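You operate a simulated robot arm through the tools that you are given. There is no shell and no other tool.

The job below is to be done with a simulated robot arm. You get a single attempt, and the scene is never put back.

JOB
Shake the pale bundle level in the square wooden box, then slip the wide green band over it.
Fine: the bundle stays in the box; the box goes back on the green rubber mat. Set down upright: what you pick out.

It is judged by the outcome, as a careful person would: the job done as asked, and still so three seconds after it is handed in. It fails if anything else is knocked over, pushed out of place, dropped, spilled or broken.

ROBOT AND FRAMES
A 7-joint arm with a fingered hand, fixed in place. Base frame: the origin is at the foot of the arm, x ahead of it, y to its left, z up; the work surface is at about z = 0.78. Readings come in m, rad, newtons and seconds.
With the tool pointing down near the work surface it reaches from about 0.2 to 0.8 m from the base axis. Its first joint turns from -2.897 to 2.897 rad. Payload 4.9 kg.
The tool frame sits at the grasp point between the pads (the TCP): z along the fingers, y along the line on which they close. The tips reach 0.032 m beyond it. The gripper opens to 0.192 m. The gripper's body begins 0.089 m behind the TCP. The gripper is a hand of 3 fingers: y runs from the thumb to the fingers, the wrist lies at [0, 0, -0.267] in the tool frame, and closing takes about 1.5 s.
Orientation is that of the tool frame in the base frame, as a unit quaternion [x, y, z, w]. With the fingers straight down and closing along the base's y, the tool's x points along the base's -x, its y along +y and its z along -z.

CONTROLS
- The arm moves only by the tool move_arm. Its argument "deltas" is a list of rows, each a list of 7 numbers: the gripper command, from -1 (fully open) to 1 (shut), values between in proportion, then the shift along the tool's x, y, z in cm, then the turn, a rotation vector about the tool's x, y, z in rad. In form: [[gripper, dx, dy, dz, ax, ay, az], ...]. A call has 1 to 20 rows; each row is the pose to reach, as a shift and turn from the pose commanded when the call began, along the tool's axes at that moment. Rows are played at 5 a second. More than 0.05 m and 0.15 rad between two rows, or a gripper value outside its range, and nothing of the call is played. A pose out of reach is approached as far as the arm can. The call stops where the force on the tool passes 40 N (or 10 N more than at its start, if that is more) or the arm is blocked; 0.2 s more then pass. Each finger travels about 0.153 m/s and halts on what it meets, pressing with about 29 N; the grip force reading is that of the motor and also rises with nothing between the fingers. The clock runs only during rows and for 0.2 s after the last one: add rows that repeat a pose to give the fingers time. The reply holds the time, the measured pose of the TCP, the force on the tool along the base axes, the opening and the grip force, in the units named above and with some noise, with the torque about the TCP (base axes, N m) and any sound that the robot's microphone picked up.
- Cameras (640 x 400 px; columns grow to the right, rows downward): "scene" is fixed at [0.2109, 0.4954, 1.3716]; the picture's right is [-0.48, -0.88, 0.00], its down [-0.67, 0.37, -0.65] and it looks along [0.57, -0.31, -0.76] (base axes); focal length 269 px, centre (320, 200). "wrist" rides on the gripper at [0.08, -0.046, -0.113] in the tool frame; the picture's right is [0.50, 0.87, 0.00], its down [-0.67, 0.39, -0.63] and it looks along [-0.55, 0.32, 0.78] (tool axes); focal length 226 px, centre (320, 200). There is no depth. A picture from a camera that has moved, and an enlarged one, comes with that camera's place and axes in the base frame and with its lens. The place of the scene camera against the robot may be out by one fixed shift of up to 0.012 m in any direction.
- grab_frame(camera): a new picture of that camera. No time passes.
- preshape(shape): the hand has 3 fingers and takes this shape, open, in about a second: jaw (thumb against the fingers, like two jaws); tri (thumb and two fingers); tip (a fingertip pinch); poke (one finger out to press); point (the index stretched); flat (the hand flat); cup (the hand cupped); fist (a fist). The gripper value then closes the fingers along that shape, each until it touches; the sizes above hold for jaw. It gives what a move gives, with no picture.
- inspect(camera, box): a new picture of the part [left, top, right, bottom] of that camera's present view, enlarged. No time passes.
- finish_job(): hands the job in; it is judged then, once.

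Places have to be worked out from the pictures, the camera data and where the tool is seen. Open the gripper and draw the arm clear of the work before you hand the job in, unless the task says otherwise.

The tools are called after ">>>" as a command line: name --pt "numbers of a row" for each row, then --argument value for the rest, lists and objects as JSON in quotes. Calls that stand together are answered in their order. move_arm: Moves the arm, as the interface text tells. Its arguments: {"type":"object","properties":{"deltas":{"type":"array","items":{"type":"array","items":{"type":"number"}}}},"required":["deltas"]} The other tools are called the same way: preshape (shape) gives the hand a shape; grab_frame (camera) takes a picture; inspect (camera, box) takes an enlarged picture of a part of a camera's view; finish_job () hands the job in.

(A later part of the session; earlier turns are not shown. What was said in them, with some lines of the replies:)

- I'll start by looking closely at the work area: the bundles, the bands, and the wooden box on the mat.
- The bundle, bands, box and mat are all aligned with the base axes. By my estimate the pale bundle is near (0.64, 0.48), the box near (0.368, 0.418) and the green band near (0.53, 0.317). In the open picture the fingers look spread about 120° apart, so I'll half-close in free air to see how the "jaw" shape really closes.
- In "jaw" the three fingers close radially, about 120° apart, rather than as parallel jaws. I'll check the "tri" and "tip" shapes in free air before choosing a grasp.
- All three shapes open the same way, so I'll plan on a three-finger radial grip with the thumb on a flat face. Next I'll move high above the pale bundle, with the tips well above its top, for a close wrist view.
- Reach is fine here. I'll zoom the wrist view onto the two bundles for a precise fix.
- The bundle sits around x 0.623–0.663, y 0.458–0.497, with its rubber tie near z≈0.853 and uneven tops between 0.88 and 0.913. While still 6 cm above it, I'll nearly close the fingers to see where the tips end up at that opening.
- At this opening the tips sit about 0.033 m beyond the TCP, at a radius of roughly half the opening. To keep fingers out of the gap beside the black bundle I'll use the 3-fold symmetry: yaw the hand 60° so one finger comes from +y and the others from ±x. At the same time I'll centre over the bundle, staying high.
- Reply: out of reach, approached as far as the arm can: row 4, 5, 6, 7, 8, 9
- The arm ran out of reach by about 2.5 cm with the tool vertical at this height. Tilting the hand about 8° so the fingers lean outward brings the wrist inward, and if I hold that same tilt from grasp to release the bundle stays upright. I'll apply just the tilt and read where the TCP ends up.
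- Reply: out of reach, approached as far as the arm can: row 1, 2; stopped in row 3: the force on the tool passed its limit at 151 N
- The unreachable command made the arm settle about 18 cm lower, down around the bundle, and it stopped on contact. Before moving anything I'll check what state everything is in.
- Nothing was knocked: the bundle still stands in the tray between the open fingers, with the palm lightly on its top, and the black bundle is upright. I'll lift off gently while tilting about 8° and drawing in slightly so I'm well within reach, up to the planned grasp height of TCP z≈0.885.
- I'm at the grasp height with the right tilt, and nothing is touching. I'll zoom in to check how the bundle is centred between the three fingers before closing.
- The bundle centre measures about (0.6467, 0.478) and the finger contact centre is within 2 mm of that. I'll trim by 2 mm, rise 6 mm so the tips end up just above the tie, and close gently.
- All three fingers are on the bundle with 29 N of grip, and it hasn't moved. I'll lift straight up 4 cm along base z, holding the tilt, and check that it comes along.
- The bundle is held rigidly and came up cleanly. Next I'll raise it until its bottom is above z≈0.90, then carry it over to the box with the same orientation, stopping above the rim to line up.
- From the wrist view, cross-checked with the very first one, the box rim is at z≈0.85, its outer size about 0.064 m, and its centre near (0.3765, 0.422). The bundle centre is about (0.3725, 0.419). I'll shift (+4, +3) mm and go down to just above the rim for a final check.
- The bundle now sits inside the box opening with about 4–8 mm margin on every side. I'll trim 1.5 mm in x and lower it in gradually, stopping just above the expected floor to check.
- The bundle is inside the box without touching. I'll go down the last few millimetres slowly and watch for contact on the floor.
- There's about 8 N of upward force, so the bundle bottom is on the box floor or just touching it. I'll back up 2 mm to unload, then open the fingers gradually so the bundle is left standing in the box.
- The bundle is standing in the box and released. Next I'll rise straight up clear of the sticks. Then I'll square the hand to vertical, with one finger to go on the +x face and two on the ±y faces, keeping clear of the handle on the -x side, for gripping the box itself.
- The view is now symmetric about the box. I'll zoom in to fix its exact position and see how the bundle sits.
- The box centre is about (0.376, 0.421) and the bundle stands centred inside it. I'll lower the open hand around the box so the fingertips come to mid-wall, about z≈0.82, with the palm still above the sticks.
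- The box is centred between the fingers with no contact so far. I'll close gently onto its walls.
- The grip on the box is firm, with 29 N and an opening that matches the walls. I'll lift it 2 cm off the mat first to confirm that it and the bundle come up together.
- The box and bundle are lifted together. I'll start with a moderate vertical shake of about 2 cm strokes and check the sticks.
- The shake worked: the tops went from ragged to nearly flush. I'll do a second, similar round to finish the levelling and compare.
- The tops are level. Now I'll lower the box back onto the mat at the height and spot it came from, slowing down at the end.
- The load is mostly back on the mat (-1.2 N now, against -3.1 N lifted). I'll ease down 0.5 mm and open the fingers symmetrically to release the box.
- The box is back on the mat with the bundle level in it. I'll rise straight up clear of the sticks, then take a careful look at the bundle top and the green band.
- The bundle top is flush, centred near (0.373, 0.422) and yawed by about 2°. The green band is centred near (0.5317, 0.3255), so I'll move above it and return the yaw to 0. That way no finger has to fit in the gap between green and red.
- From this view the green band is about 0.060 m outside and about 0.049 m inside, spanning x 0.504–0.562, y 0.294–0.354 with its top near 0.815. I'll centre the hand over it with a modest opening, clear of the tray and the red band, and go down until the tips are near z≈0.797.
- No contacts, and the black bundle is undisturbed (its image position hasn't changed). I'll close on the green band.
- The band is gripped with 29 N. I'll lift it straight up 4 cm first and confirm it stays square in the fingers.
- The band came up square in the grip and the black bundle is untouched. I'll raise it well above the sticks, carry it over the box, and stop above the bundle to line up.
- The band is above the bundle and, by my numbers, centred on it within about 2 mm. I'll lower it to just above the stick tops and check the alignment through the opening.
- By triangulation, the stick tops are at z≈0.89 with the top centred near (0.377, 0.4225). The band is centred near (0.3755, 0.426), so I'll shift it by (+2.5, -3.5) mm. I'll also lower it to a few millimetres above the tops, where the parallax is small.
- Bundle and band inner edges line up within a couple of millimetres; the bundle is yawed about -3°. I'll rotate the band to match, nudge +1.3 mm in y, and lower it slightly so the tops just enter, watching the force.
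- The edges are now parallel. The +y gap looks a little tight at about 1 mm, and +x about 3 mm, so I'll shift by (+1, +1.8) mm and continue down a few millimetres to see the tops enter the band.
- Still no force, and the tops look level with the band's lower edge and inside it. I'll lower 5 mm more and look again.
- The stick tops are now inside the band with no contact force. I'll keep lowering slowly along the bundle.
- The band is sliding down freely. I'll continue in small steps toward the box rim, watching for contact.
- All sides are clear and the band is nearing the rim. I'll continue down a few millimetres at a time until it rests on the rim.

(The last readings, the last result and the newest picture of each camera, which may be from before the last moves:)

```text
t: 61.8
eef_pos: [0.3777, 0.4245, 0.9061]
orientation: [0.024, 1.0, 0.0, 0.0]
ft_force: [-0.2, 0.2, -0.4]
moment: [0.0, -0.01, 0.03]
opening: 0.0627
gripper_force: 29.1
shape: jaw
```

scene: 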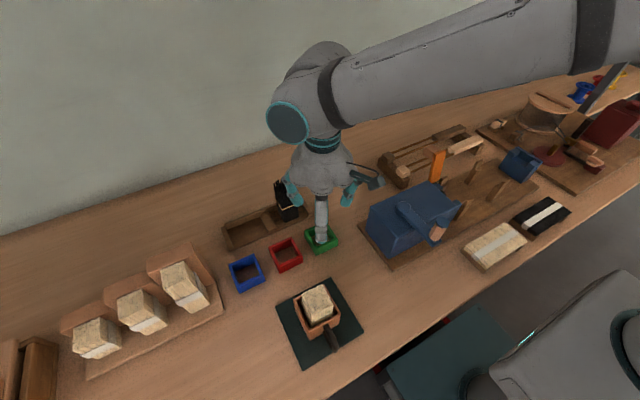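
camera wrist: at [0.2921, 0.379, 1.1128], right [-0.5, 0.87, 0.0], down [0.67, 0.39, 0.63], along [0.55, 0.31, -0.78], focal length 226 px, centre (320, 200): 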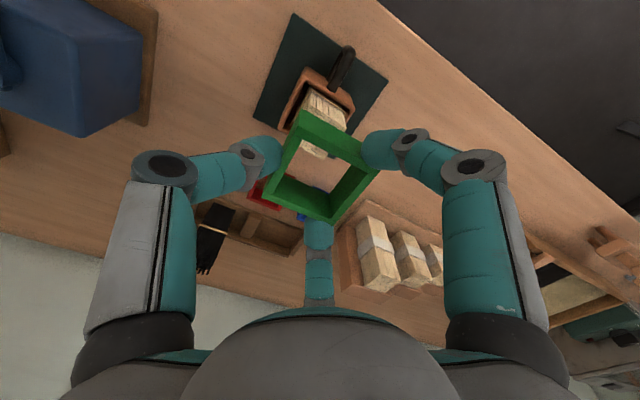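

>>> move_arm --pt "1 0 0 0.2 0 0 0" --pt "1 0 0 0.4 0 0 0" --pt "1 0 0 0.4 0 0 0"

>>> inspect --camera "wrist" --box '[260, 80, 400, 220]'

>>> inspect --camera "scene" --box '[290, 270, 360, 340]'

```text
t: 62.6
eef_pos: [0.377, 0.4242, 0.902]
orientation: [0.026, 1.0, 0.0, 0.001]
ft_force: [0.0, -0.5, 0.3]
moment: [0.0, 0.0, 0.0]
opening: 0.0625
gripper_force: 29.6
shape: jaw
```

```text
2.86 times, centred on (330, 150) of wrist
camera zoom: at [0.2944, 0.3835, 1.0159], right [-0.46, 0.89, 0.0], down [0.69, 0.35, 0.63], along [0.56, 0.29, -0.77], focal length 646 px, centre (291, 343)
```

zoom: 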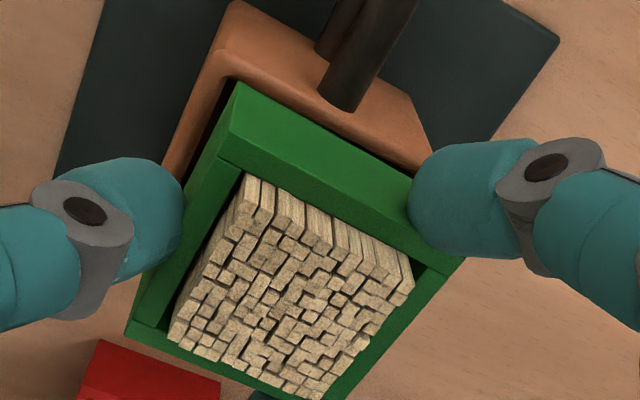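

```text
5.71 times, centred on (325, 305) of scene
camera zoom: at [0.2109, 0.4954, 1.3716], right [-0.48, -0.88, 0.0], down [-0.67, 0.37, -0.65], along [0.57, -0.31, -0.76], focal length 1539 px, centre (291, -400)
```

zoom: 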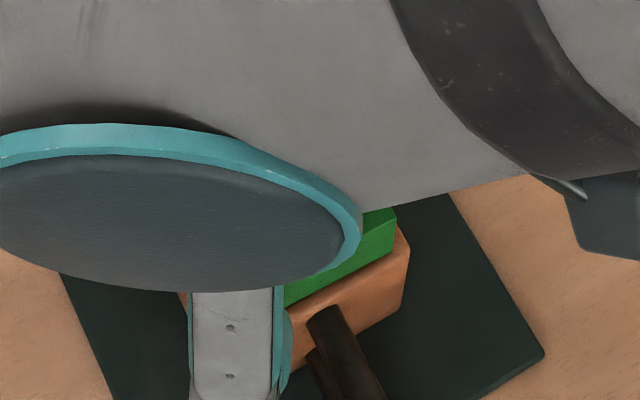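

The sticks now stand a little proud of the band and it's nearly at the rim. A few more 2 mm steps down to find the contact.

>>> move_arm --pt "1 0 0 0.1 0 0 0" --pt "1 0 0 0.2 0 0 0" --pt "1 0 0 0.2 0 0 0"

```text
t: 63.4
eef_pos: [0.3761, 0.4253, 0.9012]
orientation: [0.026, 1.0, -0.001, 0.001]
ft_force: [-0.7, -0.1, 0.1]
moment: [0.02, 0.02, 0.0]
opening: 0.0628
gripper_force: 28.5
shape: jaw
```

>>> move_arm --pt "1 0 0 0.1 0 0 0" --pt "1 0 0 0.2 0 0 0" --pt "1 0 0 0.2 0 0 0"

```text
t: 64.2
eef_pos: [0.3758, 0.4257, 0.8992]
orientation: [0.025, 1.0, -0.001, 0.001]
ft_force: [0.0, -0.1, 0.2]
moment: [0.01, 0.04, 0.03]
opening: 0.0629
gripper_force: 28.9
shape: jaw
```

>>> move_arm --pt "1 0 0 0.1 0 0 0" --pt "1 0 0 0.2 0 0 0" --pt "1 0 0 0.2 0 0 0"

>>> inspect --camera "scene" --box '[290, 270, 360, 340]'

>>> inspect --camera "wrist" --box '[260, 80, 400, 220]'

```text
t: 65.0
eef_pos: [0.3766, 0.4247, 0.8962]
orientation: [0.025, 1.0, -0.001, 0.001]
ft_force: [0.6, 0.6, -0.7]
moment: [0.01, -0.02, -0.01]
opening: 0.0626
gripper_force: 29.4
shape: jaw
```

```text
5.71 times, centred on (325, 305) of scene
camera zoom: at [0.2109, 0.4954, 1.3716], right [-0.48, -0.88, 0.0], down [-0.67, 0.37, -0.65], along [0.57, -0.31, -0.76], focal length 1539 px, centre (291, -400)
```

zoom: 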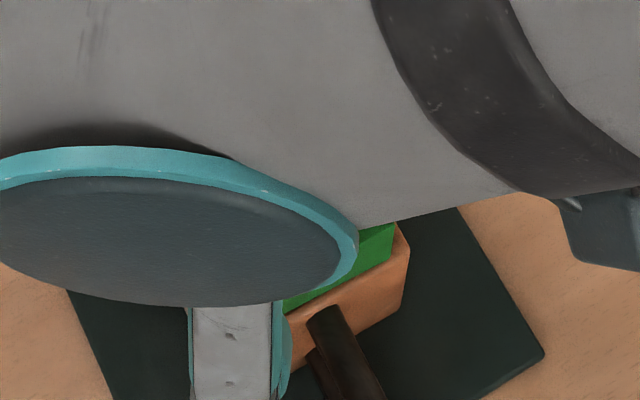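

```text
2.86 times, centred on (330, 150) of wrist
camera zoom: at [0.2944, 0.3838, 1.0093], right [-0.46, 0.89, 0.0], down [0.69, 0.35, 0.63], along [0.56, 0.29, -0.78], focal length 646 px, centre (291, 343)
```

zoom: 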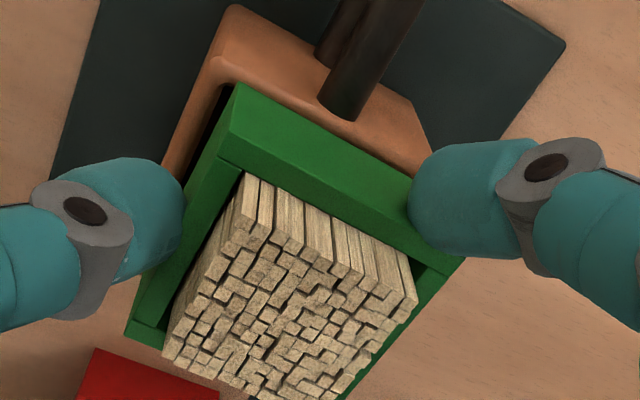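

There's still no contact, which suggests the band may be about to reach the rim or to slip inside it. I'll zoom tightly on the rim area before going further.

>>> inspect --camera "scene" --box '[318, 290, 348, 320]'

>>> inspect --camera "wrist" --box '[285, 80, 355, 140]'

>>> inspect --camera "wrist" --box '[270, 80, 330, 210]'

```text
13.33 times, centred on (333, 305) of scene
camera zoom: at [0.2109, 0.4954, 1.3716], right [-0.48, -0.88, 0.0], down [-0.67, 0.37, -0.65], along [0.57, -0.31, -0.76], focal length 3591 px, centre (147, -1200)
```

zoom: 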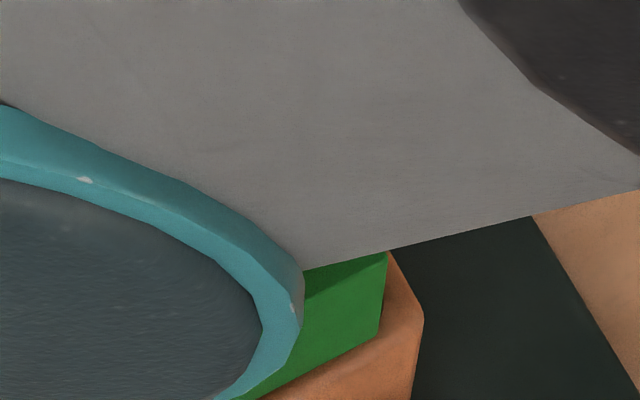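

```text
6.67 times, centred on (320, 110) of wrist
camera zoom: at [0.2944, 0.3838, 1.0093], right [-0.46, 0.89, 0.0], down [0.69, 0.35, 0.63], along [0.56, 0.29, -0.78], focal length 1507 px, centre (320, 800)
```

zoom: 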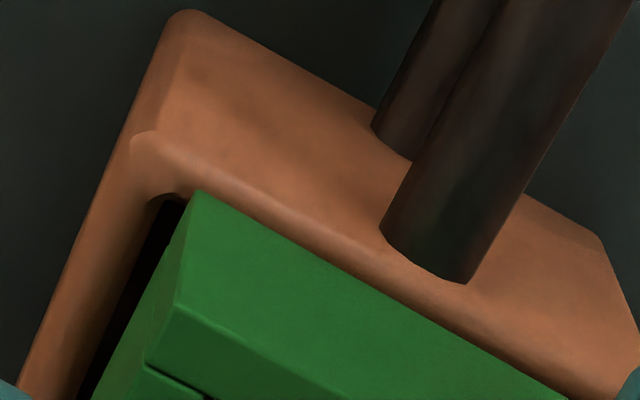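

```text
3.08 times, centred on (300, 145) of wrist
camera zoom: at [0.2944, 0.3838, 1.0093], right [-0.46, 0.89, 0.0], down [0.69, 0.35, 0.63], along [0.56, 0.29, -0.78], focal length 696 px, centre (382, 369)
```

zoom: 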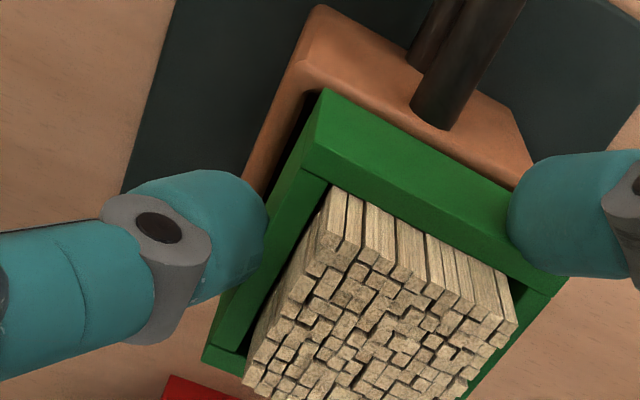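

The band's -x,-y corner sits right at the inner edge of the rim on the -y side. I'll shift 2 mm toward -y so it lands on the rim all round, then lower in 1 mm steps to contact.

>>> move_arm --pt "1 0.0 -0.1 0 0 0 0" --pt "1 0.0 -0.2 0 0 0 0" --pt "1 0.0 -0.2 0.1 0 0 0" --pt "1 0.0 -0.2 0.2 0 0 0" --pt "1 0.0 -0.2 0.2 0 0 0"

>>> inspect --camera "wrist" --box '[260, 80, 400, 220]'

>>> inspect --camera "wrist" --box '[285, 80, 355, 140]'

```text
t: 66.2
eef_pos: [0.3772, 0.4235, 0.8941]
orientation: [0.025, 1.0, -0.001, 0.001]
ft_force: [0.3, 0.2, -0.8]
moment: [0.01, 0.02, -0.01]
opening: 0.0629
gripper_force: 28.5
shape: jaw
```

```text
2.86 times, centred on (330, 150) of wrist
camera zoom: at [0.2946, 0.382, 1.0073], right [-0.46, 0.89, 0.0], down [0.69, 0.35, 0.63], along [0.56, 0.29, -0.78], focal length 646 px, centre (291, 343)
```

zoom: 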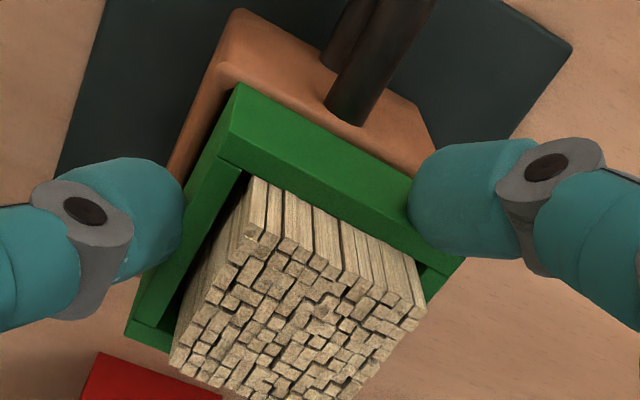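

```text
6.67 times, centred on (320, 110) of wrist
camera zoom: at [0.2946, 0.382, 1.0073], right [-0.46, 0.89, 0.0], down [0.69, 0.35, 0.63], along [0.56, 0.29, -0.78], focal length 1507 px, centre (320, 800)
```

zoom: 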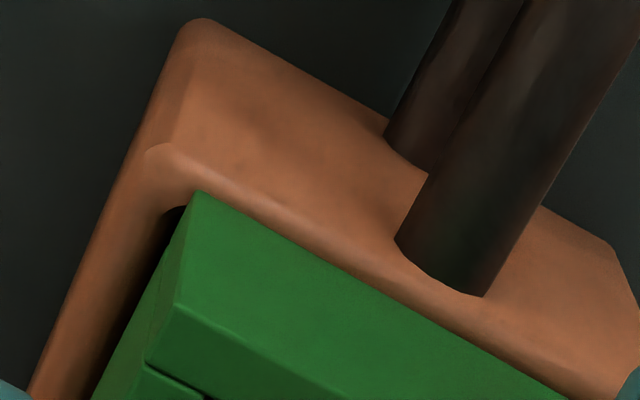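

>>> move_arm --pt "1 0 0 0.1 0 0 0" --pt "1 0 0 0.2 0 0 0" --pt "1 0 0 0.3 0 0 0" --pt "1 0 0 0.3 0 0 0"

>>> inspect --camera "wrist" --box '[260, 80, 400, 220]'

>>> inspect --camera "scene" --box '[318, 290, 348, 320]'

```text
t: 67.2
eef_pos: [0.3771, 0.4244, 0.8922]
orientation: [0.025, 1.0, 0.002, 0.001]
ft_force: [-2.1, -2.3, 18.2]
moment: [-0.16, 0.1, -0.03]
opening: 0.0632
gripper_force: 29.0
shape: jaw
```

```text
2.86 times, centred on (330, 150) of wrist
camera zoom: at [0.2948, 0.3823, 1.0057], right [-0.46, 0.89, 0.0], down [0.69, 0.35, 0.63], along [0.56, 0.29, -0.77], focal length 646 px, centre (291, 343)
```

zoom: 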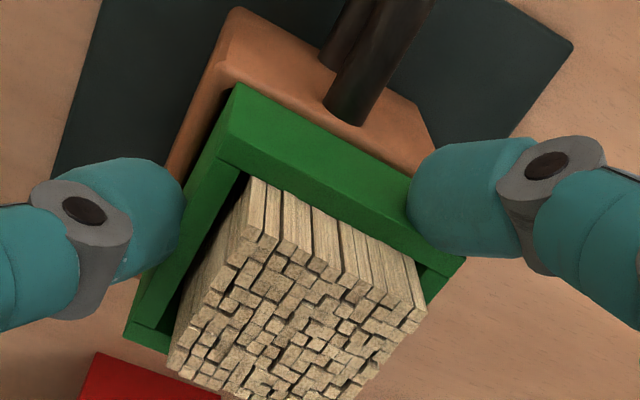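

```text
13.33 times, centred on (333, 305) of scene
camera zoom: at [0.2109, 0.4954, 1.3716], right [-0.48, -0.88, 0.0], down [-0.67, 0.37, -0.65], along [0.57, -0.31, -0.76], focal length 3591 px, centre (147, -1200)
```

zoom: 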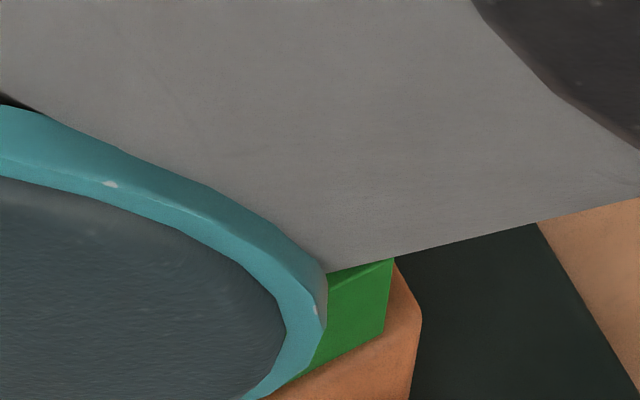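

There's now 18 N upward, so the band is seated on the box rim around the bundle. I'll ease off 1 mm to unload and open the fingers gradually.

>>> move_arm --pt "1 0 0 -0.1 0 0 0" --pt "1 0 0 -0.1 0 0 0" --pt "0.32 0 0 -0.1 0 0 0" --pt "0.28 0 0 -0.1 0 0 0" --pt "0.2 0 0 -0.1 0 0 0" --pt "0.1 0 0 -0.1 0 0 0" --pt "0.0 0 0 -0.1 0 0 0" --pt "-0.15 0 0 -0.1 0 0 0" --pt "-0.25 0 0 -0.1 0 0 0" --pt "-0.25 0 0 -0.1 0 0 0"

>>> inspect --camera "wrist" --box '[240, 60, 420, 240]'

>>> inspect --camera "scene" --box '[270, 260, 370, 350]'

```text
t: 69.4
eef_pos: [0.3765, 0.423, 0.8919]
orientation: [0.026, 1.0, 0.001, 0.001]
ft_force: [-0.5, 0.0, 0.0]
moment: [-0.01, 0.01, -0.01]
opening: 0.1194
gripper_force: 0.0
shape: jaw
```

```text
2.22 times, centred on (330, 150) of wrist
camera zoom: at [0.2943, 0.3818, 1.0057], right [-0.46, 0.89, 0.0], down [0.69, 0.35, 0.63], along [0.56, 0.29, -0.77], focal length 502 px, centre (298, 311)
```

zoom: 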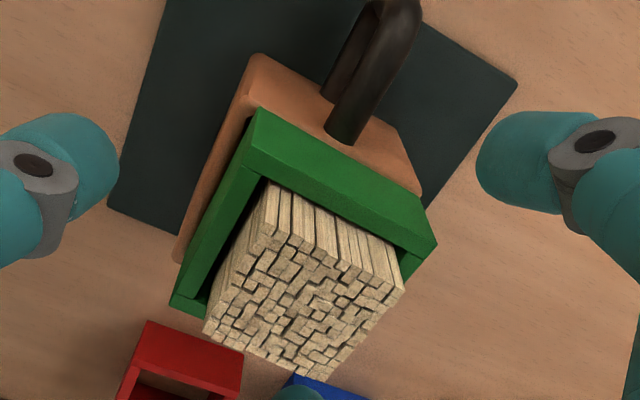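

```text
4.44 times, centred on (320, 305) of scene
camera zoom: at [0.2109, 0.4954, 1.3716], right [-0.48, -0.88, 0.0], down [-0.67, 0.37, -0.65], along [0.57, -0.31, -0.76], focal length 1197 px, centre (320, -267)
```

zoom: 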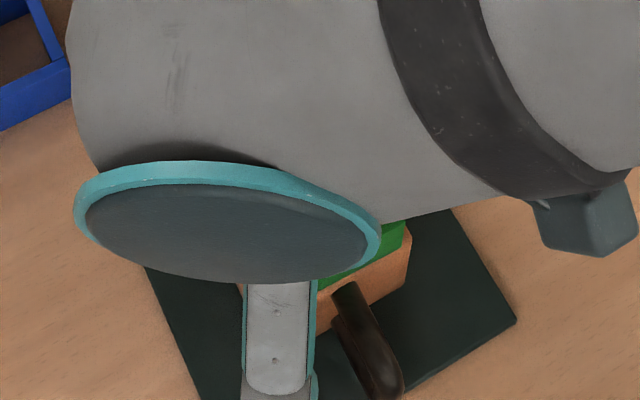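

The band is released and sitting around the bundle on the rim. I'll rise straight up clear of everything and inspect the result.

>>> move_arm --pt "-0.25 0 0 -1.0 0 0 0" --pt "-0.25 0 0 -3.0 0 0 0" --pt "-0.25 0 0 -5.0 0 0 0" --pt "-0.25 0 0 -8.0 0 0 0" --pt "-0.25 0 0 -11.0 0 0 0" --pt "-0.25 0 0 -14.0 0 0 0" --pt "-0.25 0 0 -17.0 0 0 0" --pt "-0.25 0 0 -17.0 0 0 0"

>>> grab_frame --camera "wrist"

>>> inspect --camera "wrist" --box '[240, 10, 400, 150]'

```text
t: 71.2
eef_pos: [0.3765, 0.4223, 1.0636]
orientation: [0.025, 1.0, -0.001, 0.001]
ft_force: [-0.1, 0.0, 0.2]
moment: [0.02, 0.0, -0.02]
opening: 0.1194
gripper_force: 0.1
shape: jaw
```

```text
taken
camera wrist: at [0.2938, 0.3815, 1.1757], right [-0.46, 0.89, 0.0], down [0.69, 0.35, 0.63], along [0.56, 0.29, -0.78], focal length 226 px, centre (320, 200)
```

wrist: 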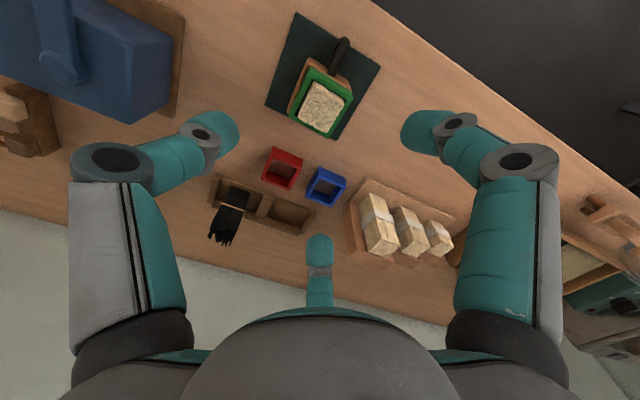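

```text
2.86 times, centred on (320, 80) of wrist
camera zoom: at [0.2938, 0.3815, 1.1757], right [-0.46, 0.89, 0.0], down [0.69, 0.35, 0.63], along [0.56, 0.29, -0.78], focal length 646 px, centre (320, 543)
```

zoom: 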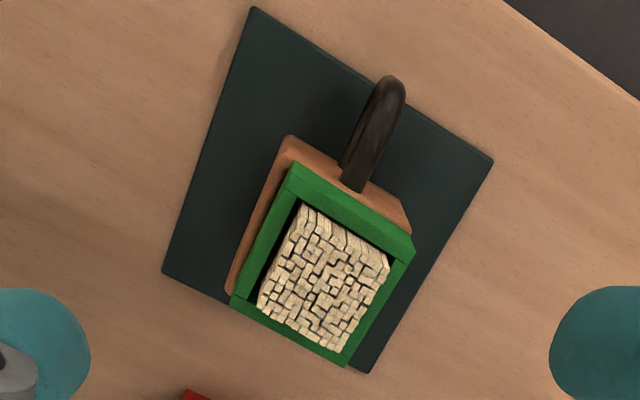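

The green band sits square around the level bundle on the box rim. I'll draw the arm back toward its start pose, open, and confirm with the scene camera.

>>> move_arm --pt "-0.4 -1.3 -1.9 -1.0 0 0 0" --pt "-0.6 -2.6 -3.7 -2.0 0 0 0" --pt "-0.8 -3.9 -5.6 -3.0 0 0 -0.01" --pt "-1 -5.2 -7.5 -4.0 0 0 -0.02" --pt "-1 -6.5 -9.4 -4.6 0 0 -0.03" --pt "-1 -7.8 -11.2 -4.6 0 0 -0.04" --pt "-1 -9.1 -13.1 -4.6 0 0 -0.05" --pt "-1 -10.4 -15.0 -4.6 0 0 -0.05" --pt "-1 -11.7 -16.8 -4.6 0 0 -0.05" --pt "-1 -13.1 -18.7 -4.6 0 0 -0.05" --pt "-1 -13.1 -18.7 -4.6 0 0 -0.05"

>>> grab_frame --camera "scene"

>>> inspect --camera "scene" --box '[260, 260, 380, 370]'

>>> inspect --camera "scene" --box '[200, 160, 380, 272]'

```text
t: 73.6
eef_pos: [0.4969, 0.2279, 1.1078]
orientation: [0.0, 1.0, -0.001, 0.001]
ft_force: [1.1, 0.8, -1.1]
moment: [-0.04, -0.01, 0.0]
opening: 0.1919
gripper_force: 0.1
shape: jaw
```

```text
taken
```

scene: 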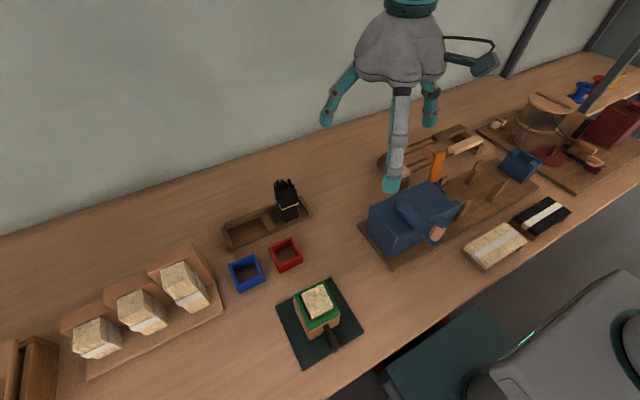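

```text
3.64 times, centred on (320, 315) of scene
camera zoom: at [0.2109, 0.4954, 1.3716], right [-0.48, -0.88, 0.0], down [-0.67, 0.37, -0.65], along [0.57, -0.31, -0.76], focal length 979 px, centre (320, -218)
```

zoom: 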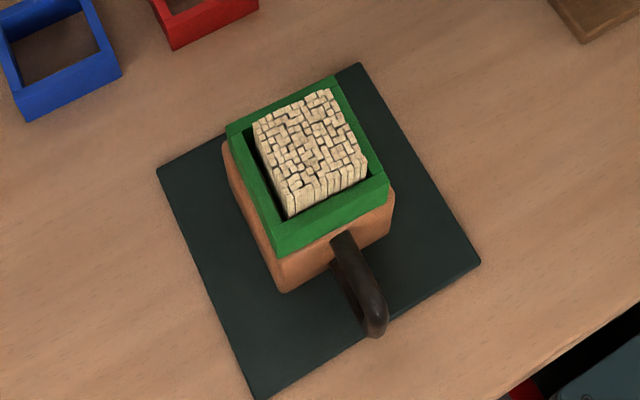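

```text
3.56 times, centred on (290, 216) of scene
camera zoom: at [0.2109, 0.4954, 1.3716], right [-0.48, -0.88, 0.0], down [-0.67, 0.37, -0.65], along [0.57, -0.31, -0.76], focal length 958 px, centre (427, 143)
```

zoom: 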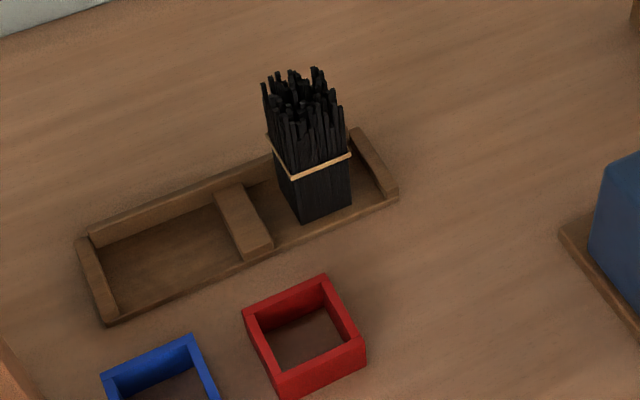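

The final view shows everything in place. The pale bundle stands level in the box on the green mat with the green band around it. The black bundle, tray, and red and blue bands haven't moved, and the arm is clear with the gripper open, so I'm handing the job in.

>>> finish_job

```text
The job is handed in.
```

The job is done and handed in. The pale bundle was shaken level and stands upright in the square wooden box, with the wide green band slipped over it. The box is back on the green rubber mat.

- **Levelling:** two rounds of short vertical shakes took the stick tops from ragged to flush.
- **Band:** it rests on the box rim all the way round the bundle. The sticks stand about 1 cm above its top edge.
- **Unplanned contact:** early on, a pose I commanded turned out to be out of reach. The arm dropped around the pale bundle while it was still in its tray and stopped at a peak force of 151 N. Nothing looked moved or damaged, and I carried on from there.
- **Surroundings:** in the last pictures the black bundle, the tray, and the red and blue bands were where they started. The gripper is open and the arm is back near its start pose.
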